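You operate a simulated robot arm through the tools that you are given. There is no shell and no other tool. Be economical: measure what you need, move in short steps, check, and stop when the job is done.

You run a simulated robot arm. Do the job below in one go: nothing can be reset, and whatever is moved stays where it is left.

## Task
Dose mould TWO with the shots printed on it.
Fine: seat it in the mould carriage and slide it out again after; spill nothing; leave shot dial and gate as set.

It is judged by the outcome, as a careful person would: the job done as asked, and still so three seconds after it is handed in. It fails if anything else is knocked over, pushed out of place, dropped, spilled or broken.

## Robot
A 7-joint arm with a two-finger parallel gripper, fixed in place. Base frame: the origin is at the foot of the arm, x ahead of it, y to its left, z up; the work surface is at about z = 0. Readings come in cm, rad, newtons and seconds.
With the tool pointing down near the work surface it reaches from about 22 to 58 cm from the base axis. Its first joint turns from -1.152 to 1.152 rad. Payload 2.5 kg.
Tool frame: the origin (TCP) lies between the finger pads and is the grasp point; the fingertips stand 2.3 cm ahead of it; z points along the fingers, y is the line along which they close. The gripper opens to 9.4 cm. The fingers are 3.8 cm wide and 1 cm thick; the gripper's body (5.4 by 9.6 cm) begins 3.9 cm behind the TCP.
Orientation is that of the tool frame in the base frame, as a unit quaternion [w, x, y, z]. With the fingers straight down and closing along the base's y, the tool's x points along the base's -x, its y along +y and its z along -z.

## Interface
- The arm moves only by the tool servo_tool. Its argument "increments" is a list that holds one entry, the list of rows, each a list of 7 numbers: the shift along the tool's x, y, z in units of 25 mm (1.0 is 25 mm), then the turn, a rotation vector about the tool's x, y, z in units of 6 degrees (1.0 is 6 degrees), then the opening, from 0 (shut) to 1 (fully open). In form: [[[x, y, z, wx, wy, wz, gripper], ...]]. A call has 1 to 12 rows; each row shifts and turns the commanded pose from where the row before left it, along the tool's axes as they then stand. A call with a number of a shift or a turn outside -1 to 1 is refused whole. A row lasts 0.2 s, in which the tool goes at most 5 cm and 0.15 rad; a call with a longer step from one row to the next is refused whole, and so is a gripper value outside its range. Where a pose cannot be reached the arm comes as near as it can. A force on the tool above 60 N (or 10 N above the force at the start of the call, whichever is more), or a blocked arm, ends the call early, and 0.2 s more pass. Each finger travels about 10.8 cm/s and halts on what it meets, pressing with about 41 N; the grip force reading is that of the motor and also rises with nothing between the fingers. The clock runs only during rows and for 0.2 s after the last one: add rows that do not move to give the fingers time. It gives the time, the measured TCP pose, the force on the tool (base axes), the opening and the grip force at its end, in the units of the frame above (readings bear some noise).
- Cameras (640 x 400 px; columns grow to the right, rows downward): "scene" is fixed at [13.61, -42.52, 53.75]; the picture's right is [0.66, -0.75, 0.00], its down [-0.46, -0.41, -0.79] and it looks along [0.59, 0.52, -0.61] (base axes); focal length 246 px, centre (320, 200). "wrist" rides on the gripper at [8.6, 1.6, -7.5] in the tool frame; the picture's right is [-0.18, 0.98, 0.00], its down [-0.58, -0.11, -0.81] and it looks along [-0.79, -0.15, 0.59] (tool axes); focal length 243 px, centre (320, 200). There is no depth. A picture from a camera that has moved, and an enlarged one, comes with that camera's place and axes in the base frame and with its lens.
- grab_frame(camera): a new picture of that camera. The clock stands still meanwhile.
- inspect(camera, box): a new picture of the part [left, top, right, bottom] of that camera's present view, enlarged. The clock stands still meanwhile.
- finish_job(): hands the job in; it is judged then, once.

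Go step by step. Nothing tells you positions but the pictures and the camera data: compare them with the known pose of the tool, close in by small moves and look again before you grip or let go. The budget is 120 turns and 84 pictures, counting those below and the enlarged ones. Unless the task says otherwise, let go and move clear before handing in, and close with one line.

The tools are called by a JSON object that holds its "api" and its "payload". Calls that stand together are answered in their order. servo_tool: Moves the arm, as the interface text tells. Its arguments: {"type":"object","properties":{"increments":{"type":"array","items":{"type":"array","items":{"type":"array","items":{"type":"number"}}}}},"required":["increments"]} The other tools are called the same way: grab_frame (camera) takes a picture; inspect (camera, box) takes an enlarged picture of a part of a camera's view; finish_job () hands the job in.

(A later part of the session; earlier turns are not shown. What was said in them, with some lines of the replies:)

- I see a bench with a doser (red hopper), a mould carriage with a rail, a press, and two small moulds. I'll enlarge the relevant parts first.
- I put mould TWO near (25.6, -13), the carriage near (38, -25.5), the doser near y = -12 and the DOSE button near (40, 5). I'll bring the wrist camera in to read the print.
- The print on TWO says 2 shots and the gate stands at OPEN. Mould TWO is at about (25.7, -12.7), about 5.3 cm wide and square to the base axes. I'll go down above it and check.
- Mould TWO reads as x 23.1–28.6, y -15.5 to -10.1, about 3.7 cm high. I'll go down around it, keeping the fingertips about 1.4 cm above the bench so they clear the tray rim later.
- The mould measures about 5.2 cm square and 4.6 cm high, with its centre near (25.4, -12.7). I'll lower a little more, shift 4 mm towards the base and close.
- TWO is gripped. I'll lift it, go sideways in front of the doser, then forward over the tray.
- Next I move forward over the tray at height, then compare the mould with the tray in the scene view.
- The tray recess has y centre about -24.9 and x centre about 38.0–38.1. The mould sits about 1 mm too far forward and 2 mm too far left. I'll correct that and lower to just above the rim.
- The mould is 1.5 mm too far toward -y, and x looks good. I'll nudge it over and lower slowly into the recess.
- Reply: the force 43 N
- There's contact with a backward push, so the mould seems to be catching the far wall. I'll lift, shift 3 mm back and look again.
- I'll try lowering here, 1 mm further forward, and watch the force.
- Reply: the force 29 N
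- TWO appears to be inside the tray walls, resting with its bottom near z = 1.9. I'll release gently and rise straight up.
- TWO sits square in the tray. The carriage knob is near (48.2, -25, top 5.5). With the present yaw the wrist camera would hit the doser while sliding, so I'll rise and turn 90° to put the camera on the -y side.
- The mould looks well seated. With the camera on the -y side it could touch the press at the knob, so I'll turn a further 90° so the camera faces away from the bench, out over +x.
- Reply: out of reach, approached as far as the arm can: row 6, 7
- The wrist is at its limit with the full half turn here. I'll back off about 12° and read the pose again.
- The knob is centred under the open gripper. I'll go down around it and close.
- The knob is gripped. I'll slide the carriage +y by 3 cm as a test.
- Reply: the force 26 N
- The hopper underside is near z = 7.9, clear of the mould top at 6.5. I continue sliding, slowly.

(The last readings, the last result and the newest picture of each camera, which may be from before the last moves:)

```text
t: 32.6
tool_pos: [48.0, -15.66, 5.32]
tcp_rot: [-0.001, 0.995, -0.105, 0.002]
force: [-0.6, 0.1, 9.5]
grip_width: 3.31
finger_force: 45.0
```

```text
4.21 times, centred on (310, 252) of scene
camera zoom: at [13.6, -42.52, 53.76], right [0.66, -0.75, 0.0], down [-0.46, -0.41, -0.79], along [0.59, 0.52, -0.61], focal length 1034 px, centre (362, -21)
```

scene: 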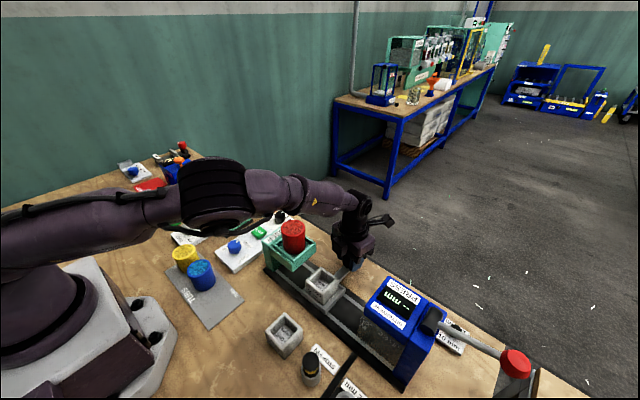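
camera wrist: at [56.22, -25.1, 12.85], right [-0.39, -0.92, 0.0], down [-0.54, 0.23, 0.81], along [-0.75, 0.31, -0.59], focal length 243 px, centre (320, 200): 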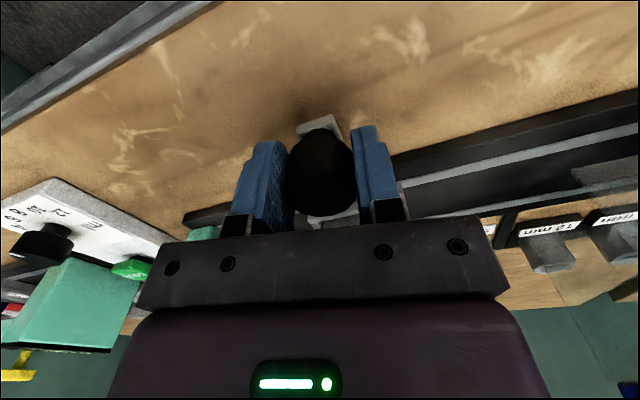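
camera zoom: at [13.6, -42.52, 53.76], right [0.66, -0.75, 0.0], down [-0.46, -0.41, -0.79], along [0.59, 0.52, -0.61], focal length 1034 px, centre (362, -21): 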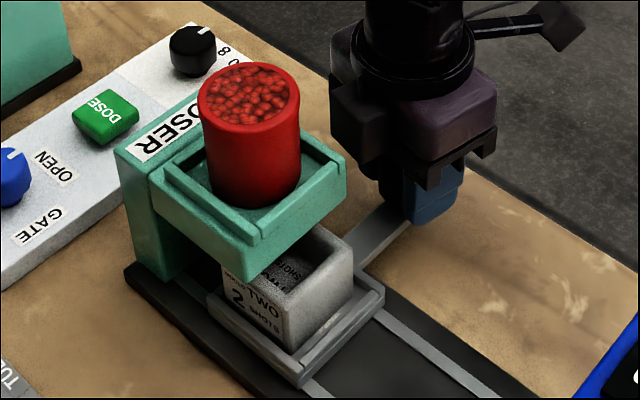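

{"api": "servo_tool", "payload": {"increments": [[[-0.04, -0.2, 0, 0, 0, 0, 0.25], [-0.06, -0.3, 0, 0, 0, 0, 0.25], [-0.06, -0.3, 0, 0, 0, 0, 0.25], [-0.04, -0.2, 0, 0, 0, 0, 0.25], [-0.04, -0.2, 0, 0, 0, 0, 0.25], [-0.02, -0.1, 0, 0, 0, 0, 0.25], [-0.02, -0.1, 0, 0, 0, 0, 0.25], [0, 0, 0, 0, 0, 0, 0.25]]]}}

{"api": "inspect", "payload": {"camera": "scene", "box": [240, 200, 360, 295]}}

{"api": "grab_frame", "payload": {"camera": "wrist"}}

```text
t: 34.4
tool_pos: [47.99, -13.03, 5.24]
tcp_rot: [0.007, 0.994, -0.109, 0.002]
force: [6.0, -42.0, 7.4]
grip_width: 3.32
finger_force: 44.6
```

```text
4.21 times, centred on (300, 248) of scene
camera zoom: at [13.6, -42.52, 53.76], right [0.66, -0.75, 0.0], down [-0.46, -0.41, -0.79], along [0.59, 0.52, -0.61], focal length 1034 px, centre (404, 0)
```

zoom: 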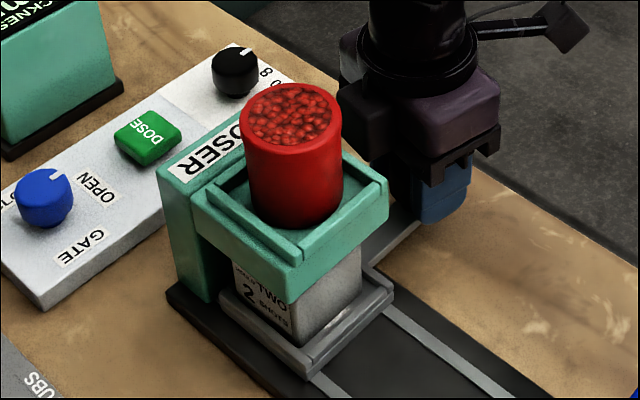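

```text
38 pictures are left
camera wrist: at [56.18, -16.28, 12.84], right [-0.39, -0.92, 0.01], down [-0.55, 0.24, 0.8], along [-0.74, 0.31, -0.6], focal length 243 px, centre (320, 200)
```

wrist: 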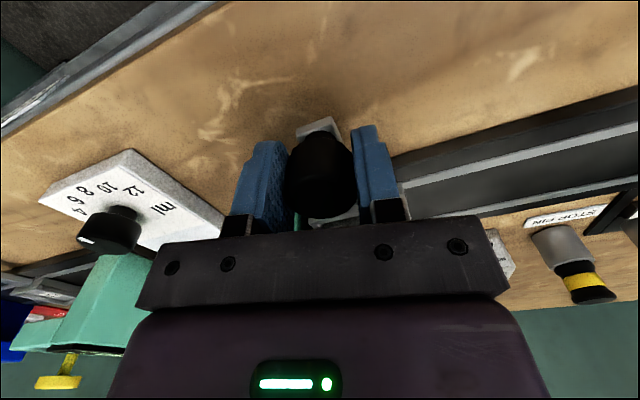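

The carriage reached its end stop under the doser, at knob y about -13. I'll ease the pressure, release the knob and rise. The DOSE button is at about (40.2, 5.0), top near z = 2.

{"api": "servo_tool", "payload": {"increments": [[[0.02, 0.12, 0, 0, 0, 0, 0.25], [0, 0, 0, 0, 0, 0, 0.25]]]}}

{"api": "servo_tool", "payload": {"increments": [[[0, 0, 0, 0, 0, 0, 0.4], [0, 0, 0, 0, 0, 0, 0.55], [0, 0, 0, 0, 0, 0, 0.65], [0, 0, 0, 0, 0, 0, 0.65], [0, 0, -0.6, 0, 0, 0, 0.65], [0, 0, -0.9, 0, 0, 0, 0.65], [0, 0, -0.9, 0, 0, 0, 0.65], [0, 0, -0.9, 0, 0, 0, 0.65], [0, 0, -0.5, 0, 0, 0, 0.5], [0, 0, 0, 0, 0, 0, 0.2]]]}}

{"api": "inspect", "payload": {"camera": "scene", "box": [240, 200, 360, 295]}}

```text
t: 35.0
tool_pos: [48.04, -13.0, 5.33]
tcp_rot: [0.005, 0.994, -0.109, 0.0]
force: [-4.5, -33.4, 12.3]
grip_width: 3.3
finger_force: 44.9
```

```text
t: 37.2
tool_pos: [48.04, -12.46, 14.64]
tcp_rot: [0.0, 0.994, -0.106, 0.0]
force: [-0.7, -0.6, -0.6]
grip_width: 1.91
finger_force: 0.1
```

```text
4.21 times, centred on (300, 248) of scene
camera zoom: at [13.61, -42.52, 53.75], right [0.66, -0.75, 0.0], down [-0.46, -0.41, -0.79], along [0.59, 0.52, -0.61], focal length 1034 px, centre (404, 0)
```

zoom: 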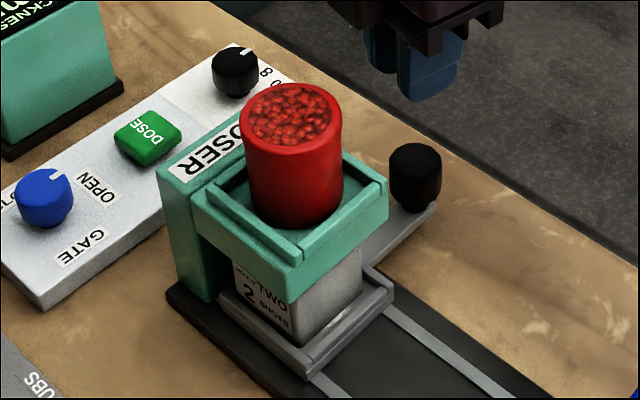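

{"api": "servo_tool", "payload": {"increments": [[[-0.19, -0.9, 0, 0, 0, 0, 0], [-0.19, -0.9, 0, 0, 0, 0, 0], [-0.19, -0.9, 0, 0, 0, 0, 0], [-0.19, -0.9, 0, 0, 0, 0, 0], [-0.19, -0.9, 0, 0, 0, 0, 0], [-0.19, -0.9, 0, 0, 0, 0, 0], [-0.19, -0.9, 0, 0, 0, 0, 0], [-0.19, -0.55, 0, 0, 0, 0, 0], [-0.95, 0.2, 0, 0, 0, 0, 0], [-0.95, 0.2, 0.6, 0, 0, 0, 0], [-0.95, 0.2, 0.8, 0, 0, 0, 0], [-0.1, 0, 0, 0, 0, 0, 0]]]}}

{"api": "grab_frame", "payload": {"camera": "wrist"}}

{"api": "inspect", "payload": {"camera": "scene", "box": [200, 170, 320, 265]}}

```text
t: 39.8
tool_pos: [40.35, 5.14, 11.23]
tcp_rot: [-0.001, 0.995, -0.104, 0.0]
force: [-0.2, 0.0, 0.4]
grip_width: 0.0
finger_force: 41.1
```

```text
36 pictures are left
camera wrist: at [48.49, 1.88, 18.79], right [-0.39, -0.92, 0.0], down [-0.55, 0.23, 0.81], along [-0.74, 0.31, -0.59], focal length 243 px, centre (320, 200)
```

wrist: 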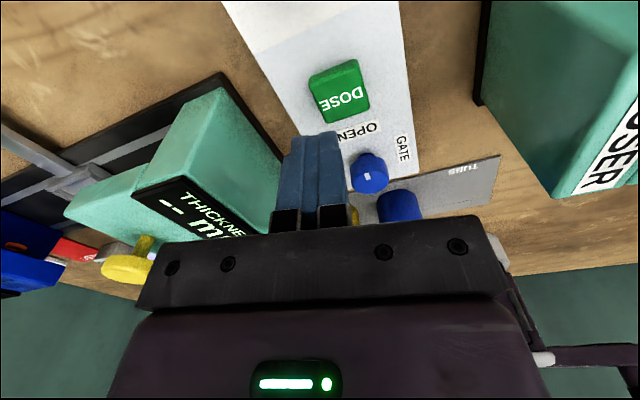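

```text
4.21 times, centred on (260, 218) of scene
camera zoom: at [13.61, -42.52, 53.75], right [0.66, -0.75, 0.0], down [-0.46, -0.41, -0.79], along [0.59, 0.52, -0.61], focal length 1034 px, centre (573, 126)
```

zoom: 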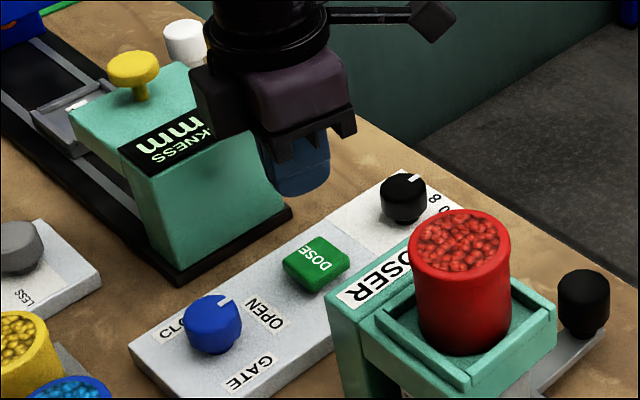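

The button centre works out at about (39.5, 4.4). I'll shift over it and lower to just above.

{"api": "servo_tool", "payload": {"increments": [[[-0.27, 0.364, 0, 0, 0, 0, 0], [0, 0, 0.8, 0, 0, 0, 0], [0, 0, 0.8, 0, 0, 0, 0], [0, 0, 0.6, 0, 0, 0, 0], [0, 0, 0, 0, 0, 0, 0]]]}}

{"api": "grab_frame", "payload": {"camera": "wrist"}}

{"api": "inspect", "payload": {"camera": "scene", "box": [220, 190, 320, 265]}}

```text
t: 41.0
tool_pos: [39.4, 4.33, 5.94]
tcp_rot: [0.001, 0.994, -0.105, 0.0]
force: [-0.5, 0.4, 1.5]
grip_width: 0.0
finger_force: 40.9
```

```text
34 pictures are left
camera wrist: at [47.67, 1.13, 13.43], right [-0.39, -0.92, 0.0], down [-0.55, 0.23, 0.81], along [-0.74, 0.31, -0.59], focal length 243 px, centre (320, 200)
```

wrist: 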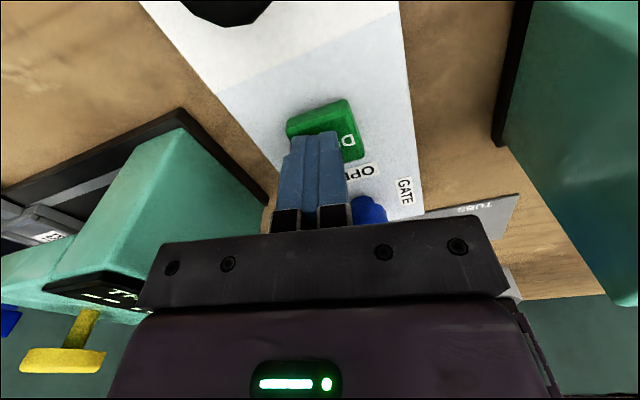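

```text
5.33 times, centred on (270, 228) of scene
camera zoom: at [13.61, -42.52, 53.75], right [0.66, -0.75, 0.0], down [-0.46, -0.41, -0.79], along [0.59, 0.52, -0.61], focal length 1310 px, centre (587, 53)
```

zoom: 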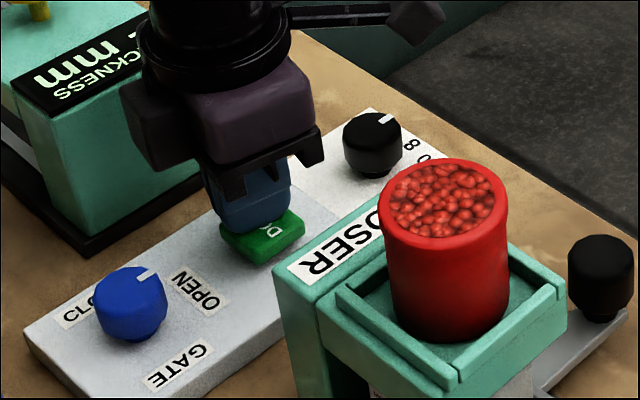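

{"api": "servo_tool", "payload": {"increments": [[[0.13, 0.05, 0.3, 0, 0, 0, 0], [0, 0, 0.1, 0, 0, 0, 0], [0, 0, 0.1, 0, 0, 0, 0], [0, 0, 0, 0, 0, 0, 0]]]}}

{"api": "inspect", "payload": {"camera": "wrist", "box": [240, 70, 420, 200]}}

```text
t: 41.9
tool_pos: [40.0, 4.44, 5.33]
tcp_rot: [0.0, 0.995, -0.102, 0.005]
force: [-8.6, -0.3, 37.5]
grip_width: 0.0
finger_force: 40.7
stopped in row 4: the force on the tool passed its limit (the readings are from after the stop); the commanded pose is now the measured one
```

```text
3.08 times, centred on (330, 135) of wrist
camera zoom: at [48.23, 1.19, 12.84], right [-0.38, -0.92, 0.0], down [-0.56, 0.23, 0.8], along [-0.74, 0.31, -0.6], focal length 746 px, centre (289, 400)
```

zoom: 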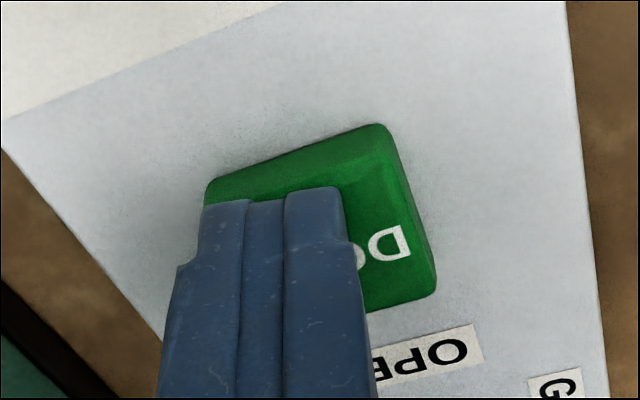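

The force passed the limit at z = 5.3, so the button top is near z = 3 and may be fully pressed. Before any further press, I'll check for evidence of a shot.

{"api": "inspect", "payload": {"camera": "scene", "box": [260, 210, 360, 300]}}

{"api": "servo_tool", "payload": {"increments": [[[0, 0, -0.2, 0, 0, 0, 0], [0, 0, -0.6, 0, 0, 0, 0], [0, 0, 0, 0, 0, 0, 0]]]}}

{"api": "inspect", "payload": {"camera": "scene", "box": [240, 200, 360, 295]}}

{"api": "inspect", "payload": {"camera": "wrist", "box": [240, 70, 420, 200]}}

```text
4.44 times, centred on (310, 255) of scene
camera zoom: at [13.58, -42.53, 53.76], right [0.66, -0.75, 0.0], down [-0.46, -0.41, -0.79], along [0.59, 0.52, -0.61], focal length 1092 px, centre (364, -44)
```

zoom: 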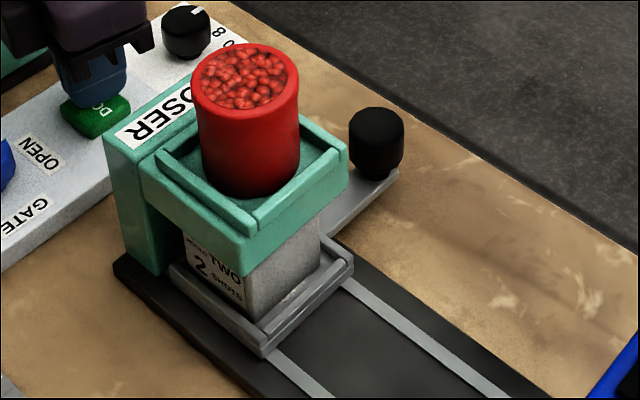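

```text
t: 42.7
tool_pos: [39.78, 4.38, 6.77]
tcp_rot: [0.0, 0.995, -0.104, -0.001]
force: [0.1, -1.2, -0.3]
grip_width: 0.0
finger_force: 41.3
```

```text
4.21 times, centred on (300, 248) of scene
camera zoom: at [13.61, -42.52, 53.75], right [0.66, -0.75, 0.0], down [-0.46, -0.41, -0.79], along [0.59, 0.52, -0.61], focal length 1034 px, centre (404, 0)
```

zoom: 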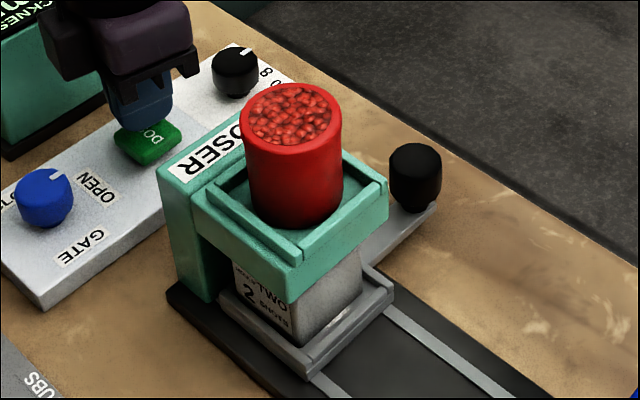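

```text
3.08 times, centred on (330, 135) of wrist
camera zoom: at [47.98, 1.07, 14.25], right [-0.38, -0.92, 0.0], down [-0.54, 0.23, 0.81], along [-0.75, 0.31, -0.59], focal length 746 px, centre (289, 400)
```

zoom: 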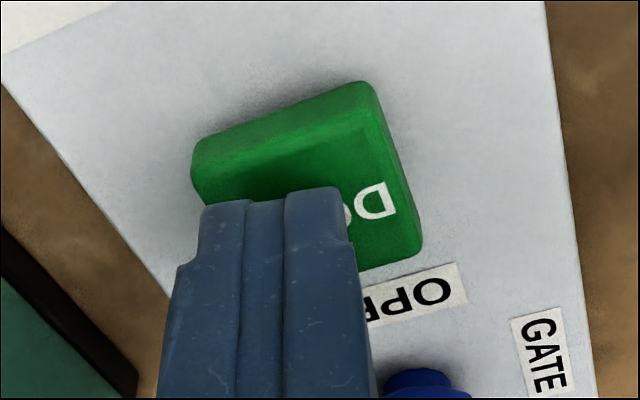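

The button visibly moved and sprang back. I'll look closely at the tub level and the mould gap to check for a shot.

{"api": "inspect", "payload": {"camera": "scene", "box": [275, 212, 315, 262]}}

{"api": "inspect", "payload": {"camera": "scene", "box": [285, 255, 345, 305]}}

```text
8.00 times, centred on (295, 237) of scene
camera zoom: at [13.61, -42.52, 53.75], right [0.66, -0.75, 0.0], down [-0.46, -0.41, -0.79], along [0.59, 0.52, -0.61], focal length 1965 px, centre (520, -96)
```

zoom: 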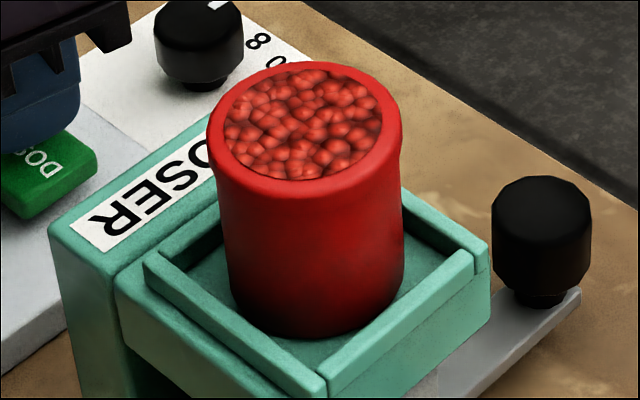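

```text
8.00 times, centred on (315, 280) of scene
camera zoom: at [13.61, -42.52, 53.75], right [0.66, -0.75, 0.0], down [-0.46, -0.41, -0.79], along [0.59, 0.52, -0.61], focal length 1965 px, centre (360, -440)
```

zoom: 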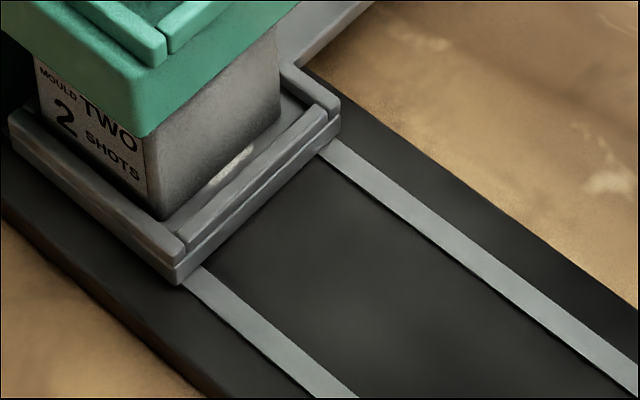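

I can't confirm it from the tub alone, but the button made its full stroke. I'll make the second press the same way and compare.

{"api": "servo_tool", "payload": {"increments": [[[0, 0, 0.4, 0, 0, 0, 0], [0, 0, 0.23, 0, 0, 0, 0], [0, 0, 0.1, 0, 0, 0, 0], [0, 0, 0.1, 0, 0, 0, 0], [0, 0, 0, 0, 0, 0, 0]]]}}

{"api": "servo_tool", "payload": {"increments": [[[0, 0, -0.3, 0, 0, 0, 0], [0, 0, -0.6, 0, 0, 0, 0], [0, 0, -0.6, 0, 0, 0, 0], [0, 0, 0, 0, 0, 0, 0], [0, 0, 0, 0, 0, 0, 0]]]}}

{"api": "inspect", "payload": {"camera": "scene", "box": [275, 212, 315, 262]}}

```text
t: 43.9
tool_pos: [39.85, 4.09, 4.88]
tcp_rot: [0.0, 0.995, -0.105, 0.0]
force: [-15.2, -3.6, 49.1]
grip_width: 0.0
finger_force: 41.4
```

```text
t: 45.1
tool_pos: [39.7, 4.27, 8.3]
tcp_rot: [0.0, 0.995, -0.104, 0.0]
force: [0.4, -0.4, 0.0]
grip_width: 0.0
finger_force: 41.3
```

```text
8.00 times, centred on (295, 237) of scene
camera zoom: at [13.61, -42.52, 53.75], right [0.66, -0.75, 0.0], down [-0.46, -0.41, -0.79], along [0.59, 0.52, -0.61], focal length 1965 px, centre (520, -96)
```

zoom: 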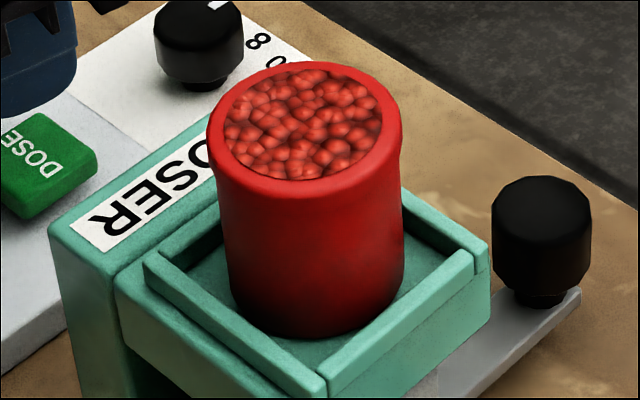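

The tub picture is unchanged, so it tells me nothing. The fill in the mould will tell. I'll go back to the knob to slide the carriage out.

{"api": "servo_tool", "payload": {"increments": [[[0, 0, -0.8, 0, 0, 0, 0], [0, 0, -0.8, 0, 0, 0, 0], [0, 0, -0.8, 0, 0, 0, 0], [0.81, -0.17, 0, 0, 0, 0, 0], [0.81, -0.17, 0, 0, 0, 0, 0], [0.81, -0.17, 0, 0, 0, 0, 0], [0.81, -0.17, 0, 0, 0, 0, 0], [0.2, 0.95, 0, 0, 0, 0, 0.3], [0.2, 0.95, 0, 0, 0, 0, 0.6], [0.2, 0.95, 0, 0, 0, 0, 0.8], [0.2, 0.95, 0, 0, 0, 0, 0.8], [0, 0, 0, 0, 0, 0, 0.8]]]}}

{"api": "inspect", "payload": {"camera": "wrist", "box": [0, 0, 320, 200]}}

{"api": "servo_tool", "payload": {"increments": [[[0.2, 0.98, 0, 0, 0, 0, 0.8], [0.2, 0.98, 0, 0, 0, 0, 0.8], [0.2, 0.97, 0, 0, 0, 0, 0.8], [0, 0, 0, 0, 0, 0, 0.8], [0, 0, 0, 0, 0, 0, 0.8]]]}}

{"api": "grab_frame", "payload": {"camera": "wrist"}}

```text
t: 47.7
tool_pos: [48.02, -5.46, 14.46]
tcp_rot: [0.0, 0.995, -0.104, 0.0]
force: [-0.3, -1.0, -0.1]
grip_width: 7.51
finger_force: 0.1
```

```text
2.00 times, centred on (160, 100) of wrist
camera zoom: at [56.22, -8.71, 21.96], right [-0.38, -0.92, 0.0], down [-0.55, 0.23, 0.81], along [-0.74, 0.31, -0.59], focal length 485 px, centre (640, 400)
```

zoom: 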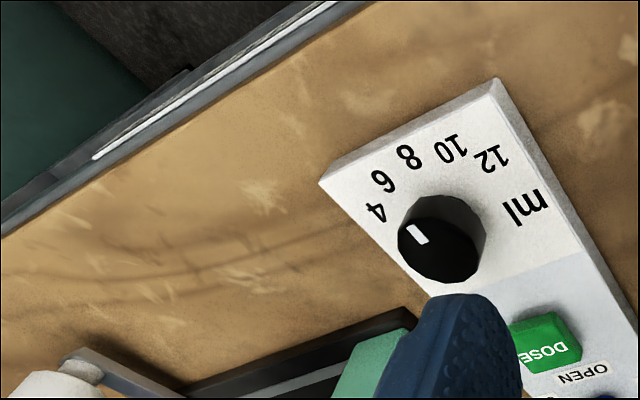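

```text
t: 48.9
tool_pos: [47.99, -12.74, 14.31]
tcp_rot: [-0.001, 0.995, -0.104, 0.0]
force: [-0.1, 0.3, 0.0]
grip_width: 7.53
finger_force: 0.1
```

```text
24 pictures are left
camera wrist: at [56.22, -16.07, 21.8], right [-0.38, -0.92, 0.0], down [-0.55, 0.23, 0.81], along [-0.74, 0.31, -0.59], focal length 243 px, centre (320, 200)
```

wrist: 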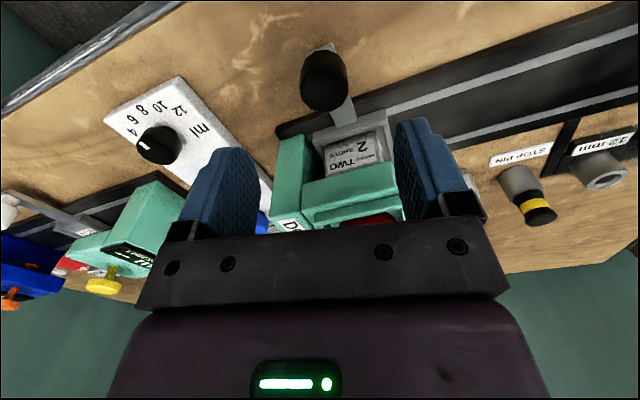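

The dial points near 6 ml and is untouched. I'm over the knob, so I'll go down, grip it and slide it out.

{"api": "servo_tool", "payload": {"increments": [[[0, 0.05, 0.8, 0, 0, 0, 0.8], [0, 0, 0.8, 0, 0, 0, 0.8], [0, 0, 0.8, 0, 0, 0, 0.8], [0, 0, 0.7, 0, 0, 0, 0.8], [0, 0, 0.45, 0, 0, 0, 0.8], [0, 0, 0, 0, 0, 0, 0.8], [0, 0, 0, 0, 0, 0, 0.6], [0, 0, 0, 0, 0, 0, 0.4], [0, 0, 0, 0, 0, 0, 0.25], [0, 0, 0, 0, 0, 0, 0.25], [0, 0, 0, 0, 0, 0, 0.25]]]}}

```text
t: 51.3
tool_pos: [47.89, -13.03, 5.56]
tcp_rot: [0.001, 0.994, -0.105, 0.0]
force: [-0.4, -6.4, -3.0]
grip_width: 3.31
finger_force: 45.1
```

{"api": "servo_tool", "payload": {"increments": [[[0.04, 0.2, 0, 0, 0, 0, 0.25], [0.085, 0.4, 0, 0, 0, 0, 0.25], [0.085, 0.4, 0, 0, 0, 0, 0.25], [0.085, 0.4, 0, 0, 0, 0, 0.25], [0.085, 0.4, 0, 0, 0, 0, 0.25], [0.085, 0.4, 0, 0, 0, 0, 0.25], [0.085, 0.4, 0, 0, 0, 0, 0.25], [0.085, 0.4, 0, 0, 0, 0, 0.25], [0.085, 0.4, 0, 0, 0, 0, 0.25], [0.085, 0.4, 0, 0, 0, 0, 0.25], [0.04, 0.2, 0, 0, 0, 0, 0.25], [0, 0, 0, 0, 0, 0, 0.25]]]}}

{"api": "inspect", "payload": {"camera": "scene", "box": [260, 210, 380, 310]}}

```text
t: 53.9
tool_pos: [47.86, -23.23, 5.5]
tcp_rot: [0.0, 0.995, -0.103, 0.001]
force: [0.4, 1.1, -11.8]
grip_width: 3.33
finger_force: 45.0
```

```text
4.00 times, centred on (320, 260) of scene
camera zoom: at [13.61, -42.53, 53.75], right [0.66, -0.75, 0.0], down [-0.46, -0.41, -0.79], along [0.59, 0.52, -0.61], focal length 982 px, centre (320, -40)
```

zoom: 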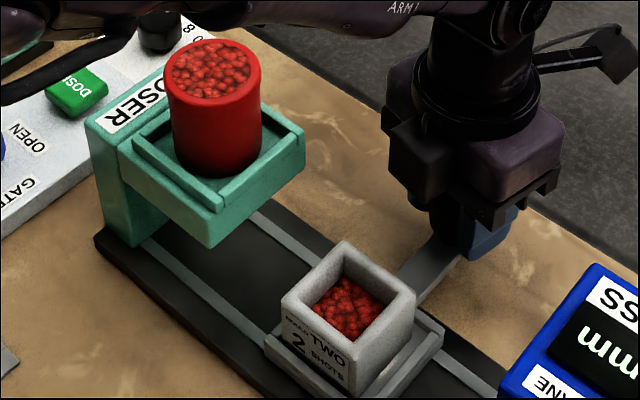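

There are red pellets in the mould and none spilled. I'll return the carriage to its original spot and release the knob.

{"api": "servo_tool", "payload": {"increments": [[[0.04, 0.2, 0, 0, 0, 0, 0.25], [0.06, 0.25, 0, 0, 0, 0, 0.25], [0.04, 0.17, 0, 0, 0, 0, 0.25], [0, 0, 0, 0, 0, 0, 0.25], [0, 0, 0, 0, 0, 0, 0.4], [0, 0, 0, 0, 0, 0, 0.6], [0, 0, 0, 0, 0, 0, 0.8], [0, 0, 0, 0, 0, 0, 0.8], [0, 0, -0.6, 0, 0, 0, 0.8], [0, 0, -0.9, 0, 0, 0, 0.8], [0, 0, -0.9, 0, 0, 0, 0.8], [0, 0, -0.9, 0, 0, 0, 0.8]]]}}

{"api": "inspect", "payload": {"camera": "scene", "box": [305, 250, 375, 310]}}

{"api": "grab_frame", "payload": {"camera": "wrist"}}

```text
t: 56.5
tool_pos: [47.8, -24.95, 13.84]
tcp_rot: [0.0, 0.995, -0.104, 0.0]
force: [-0.5, -0.2, -0.6]
grip_width: 7.5
finger_force: 0.0
```

```text
6.67 times, centred on (340, 280) of scene
camera zoom: at [13.61, -42.52, 53.75], right [0.66, -0.75, 0.0], down [-0.46, -0.41, -0.79], along [0.59, 0.52, -0.61], focal length 1637 px, centre (187, -333)
```

zoom: 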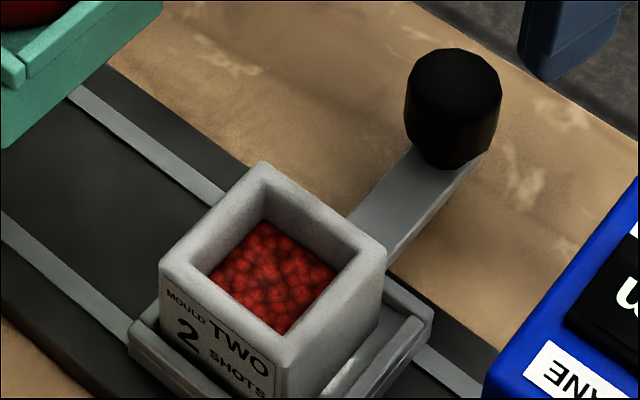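

```text
21 pictures are left
camera wrist: at [56.02, -28.03, 21.43], right [-0.38, -0.92, 0.0], down [-0.55, 0.23, 0.81], along [-0.74, 0.31, -0.59], focal length 243 px, centre (320, 200)
```

wrist: 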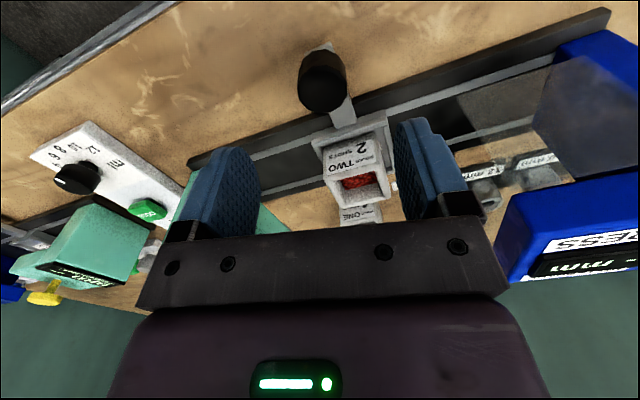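

The knob is released. I need to be sure of one shot versus two, so I'll measure the fill depth more closely.

{"api": "inspect", "payload": {"camera": "scene", "box": [318, 264, 354, 300]}}

{"api": "inspect", "payload": {"camera": "wrist", "box": [310, 120, 410, 210]}}

```text
11.11 times, centred on (336, 282) of scene
camera zoom: at [13.61, -42.52, 53.75], right [0.66, -0.75, 0.0], down [-0.46, -0.41, -0.79], along [0.59, 0.52, -0.61], focal length 2729 px, centre (142, -711)
```

zoom: 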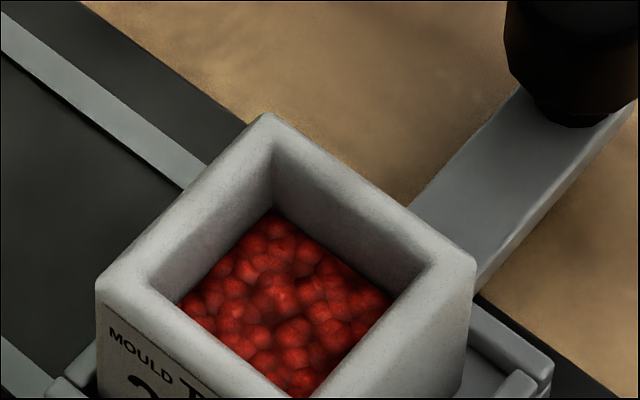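

```text
4.44 times, centred on (360, 165) of wrist
camera zoom: at [56.02, -28.03, 21.43], right [-0.38, -0.92, 0.0], down [-0.55, 0.23, 0.81], along [-0.74, 0.31, -0.59], focal length 1078 px, centre (142, 356)
```

zoom: 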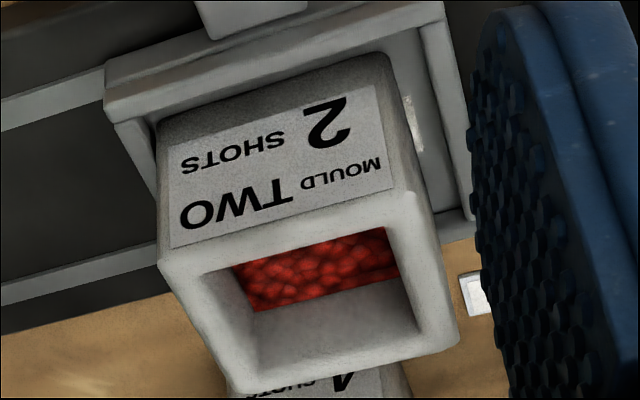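

Mould ONE is empty and of the same shape, so I'll use it as the depth reference.

{"api": "inspect", "payload": {"camera": "scene", "box": [266, 310, 302, 346]}}

```text
11.11 times, centred on (284, 328) of scene
camera zoom: at [13.61, -42.52, 53.75], right [0.66, -0.75, 0.0], down [-0.46, -0.41, -0.79], along [0.59, 0.52, -0.61], focal length 2729 px, centre (720, -1222)
```

zoom: 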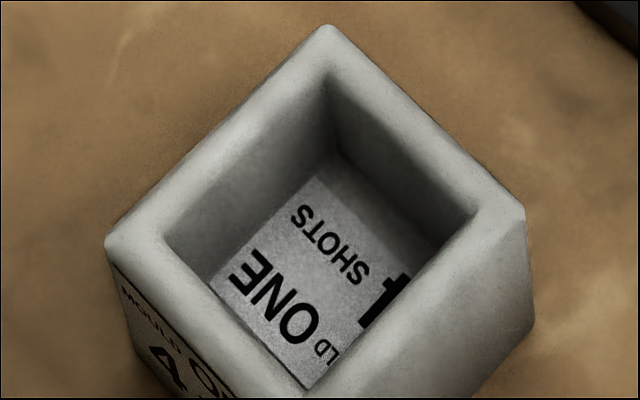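

ONE's empty cavity is about 2.7–2.8 cm deep, and TWO's pellets stand about 0.8–0.9 cm above that floor. That fits two shots of about 6 ml. The carriage is back at its start, so I'll raise the arm clear and take a last look.

{"api": "servo_tool", "payload": {"increments": [[[0, 0, -0.8, 0, 0, 0, 0.8], [0, 0, -0.8, 0, 0, 0, 0.8], [0, 0, -0.8, 0, 0, 0, 0.8], [0, 0, 0, 0, 0, 0, 0.8]]]}}

{"api": "inspect", "payload": {"camera": "scene", "box": [200, 180, 400, 320]}}

```text
t: 57.5
tool_pos: [47.84, -25.03, 19.82]
tcp_rot: [0.0, 0.995, -0.104, 0.0]
force: [-0.7, -0.5, -0.1]
grip_width: 7.52
finger_force: 0.0
```

```text
2.86 times, centred on (300, 250) of scene
camera zoom: at [13.61, -42.52, 53.75], right [0.66, -0.75, 0.0], down [-0.46, -0.41, -0.79], along [0.59, 0.52, -0.61], focal length 702 px, centre (377, 57)
```

zoom: 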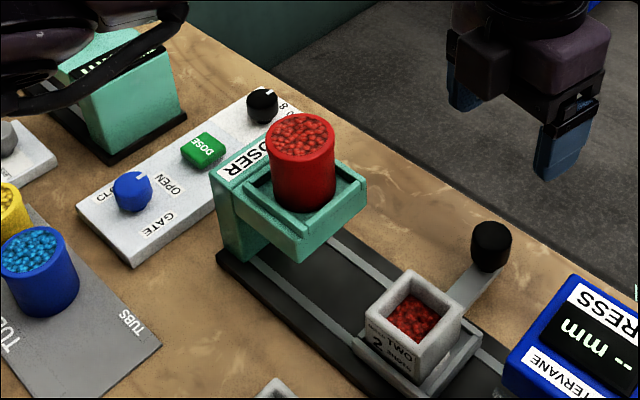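

Everything is in place: mould TWO is dosed, the carriage is out, nothing is spilled, and the dial and gate are as they were. I'm handing in the job.

{"api": "finish_job", "payload": {}}

```text
The job is handed in.
```

I pressed DOSE twice for mould TWO, as printed on it, seated in the carriage. I then slid the carriage back out to where it started, with nothing spilled and the shot dial and gate left as set. I couldn't see each shot fall, so the count rests on the fill depth: about 0.8–0.9 cm of pellets, which fits two shots at the dial's roughly 6 ml.
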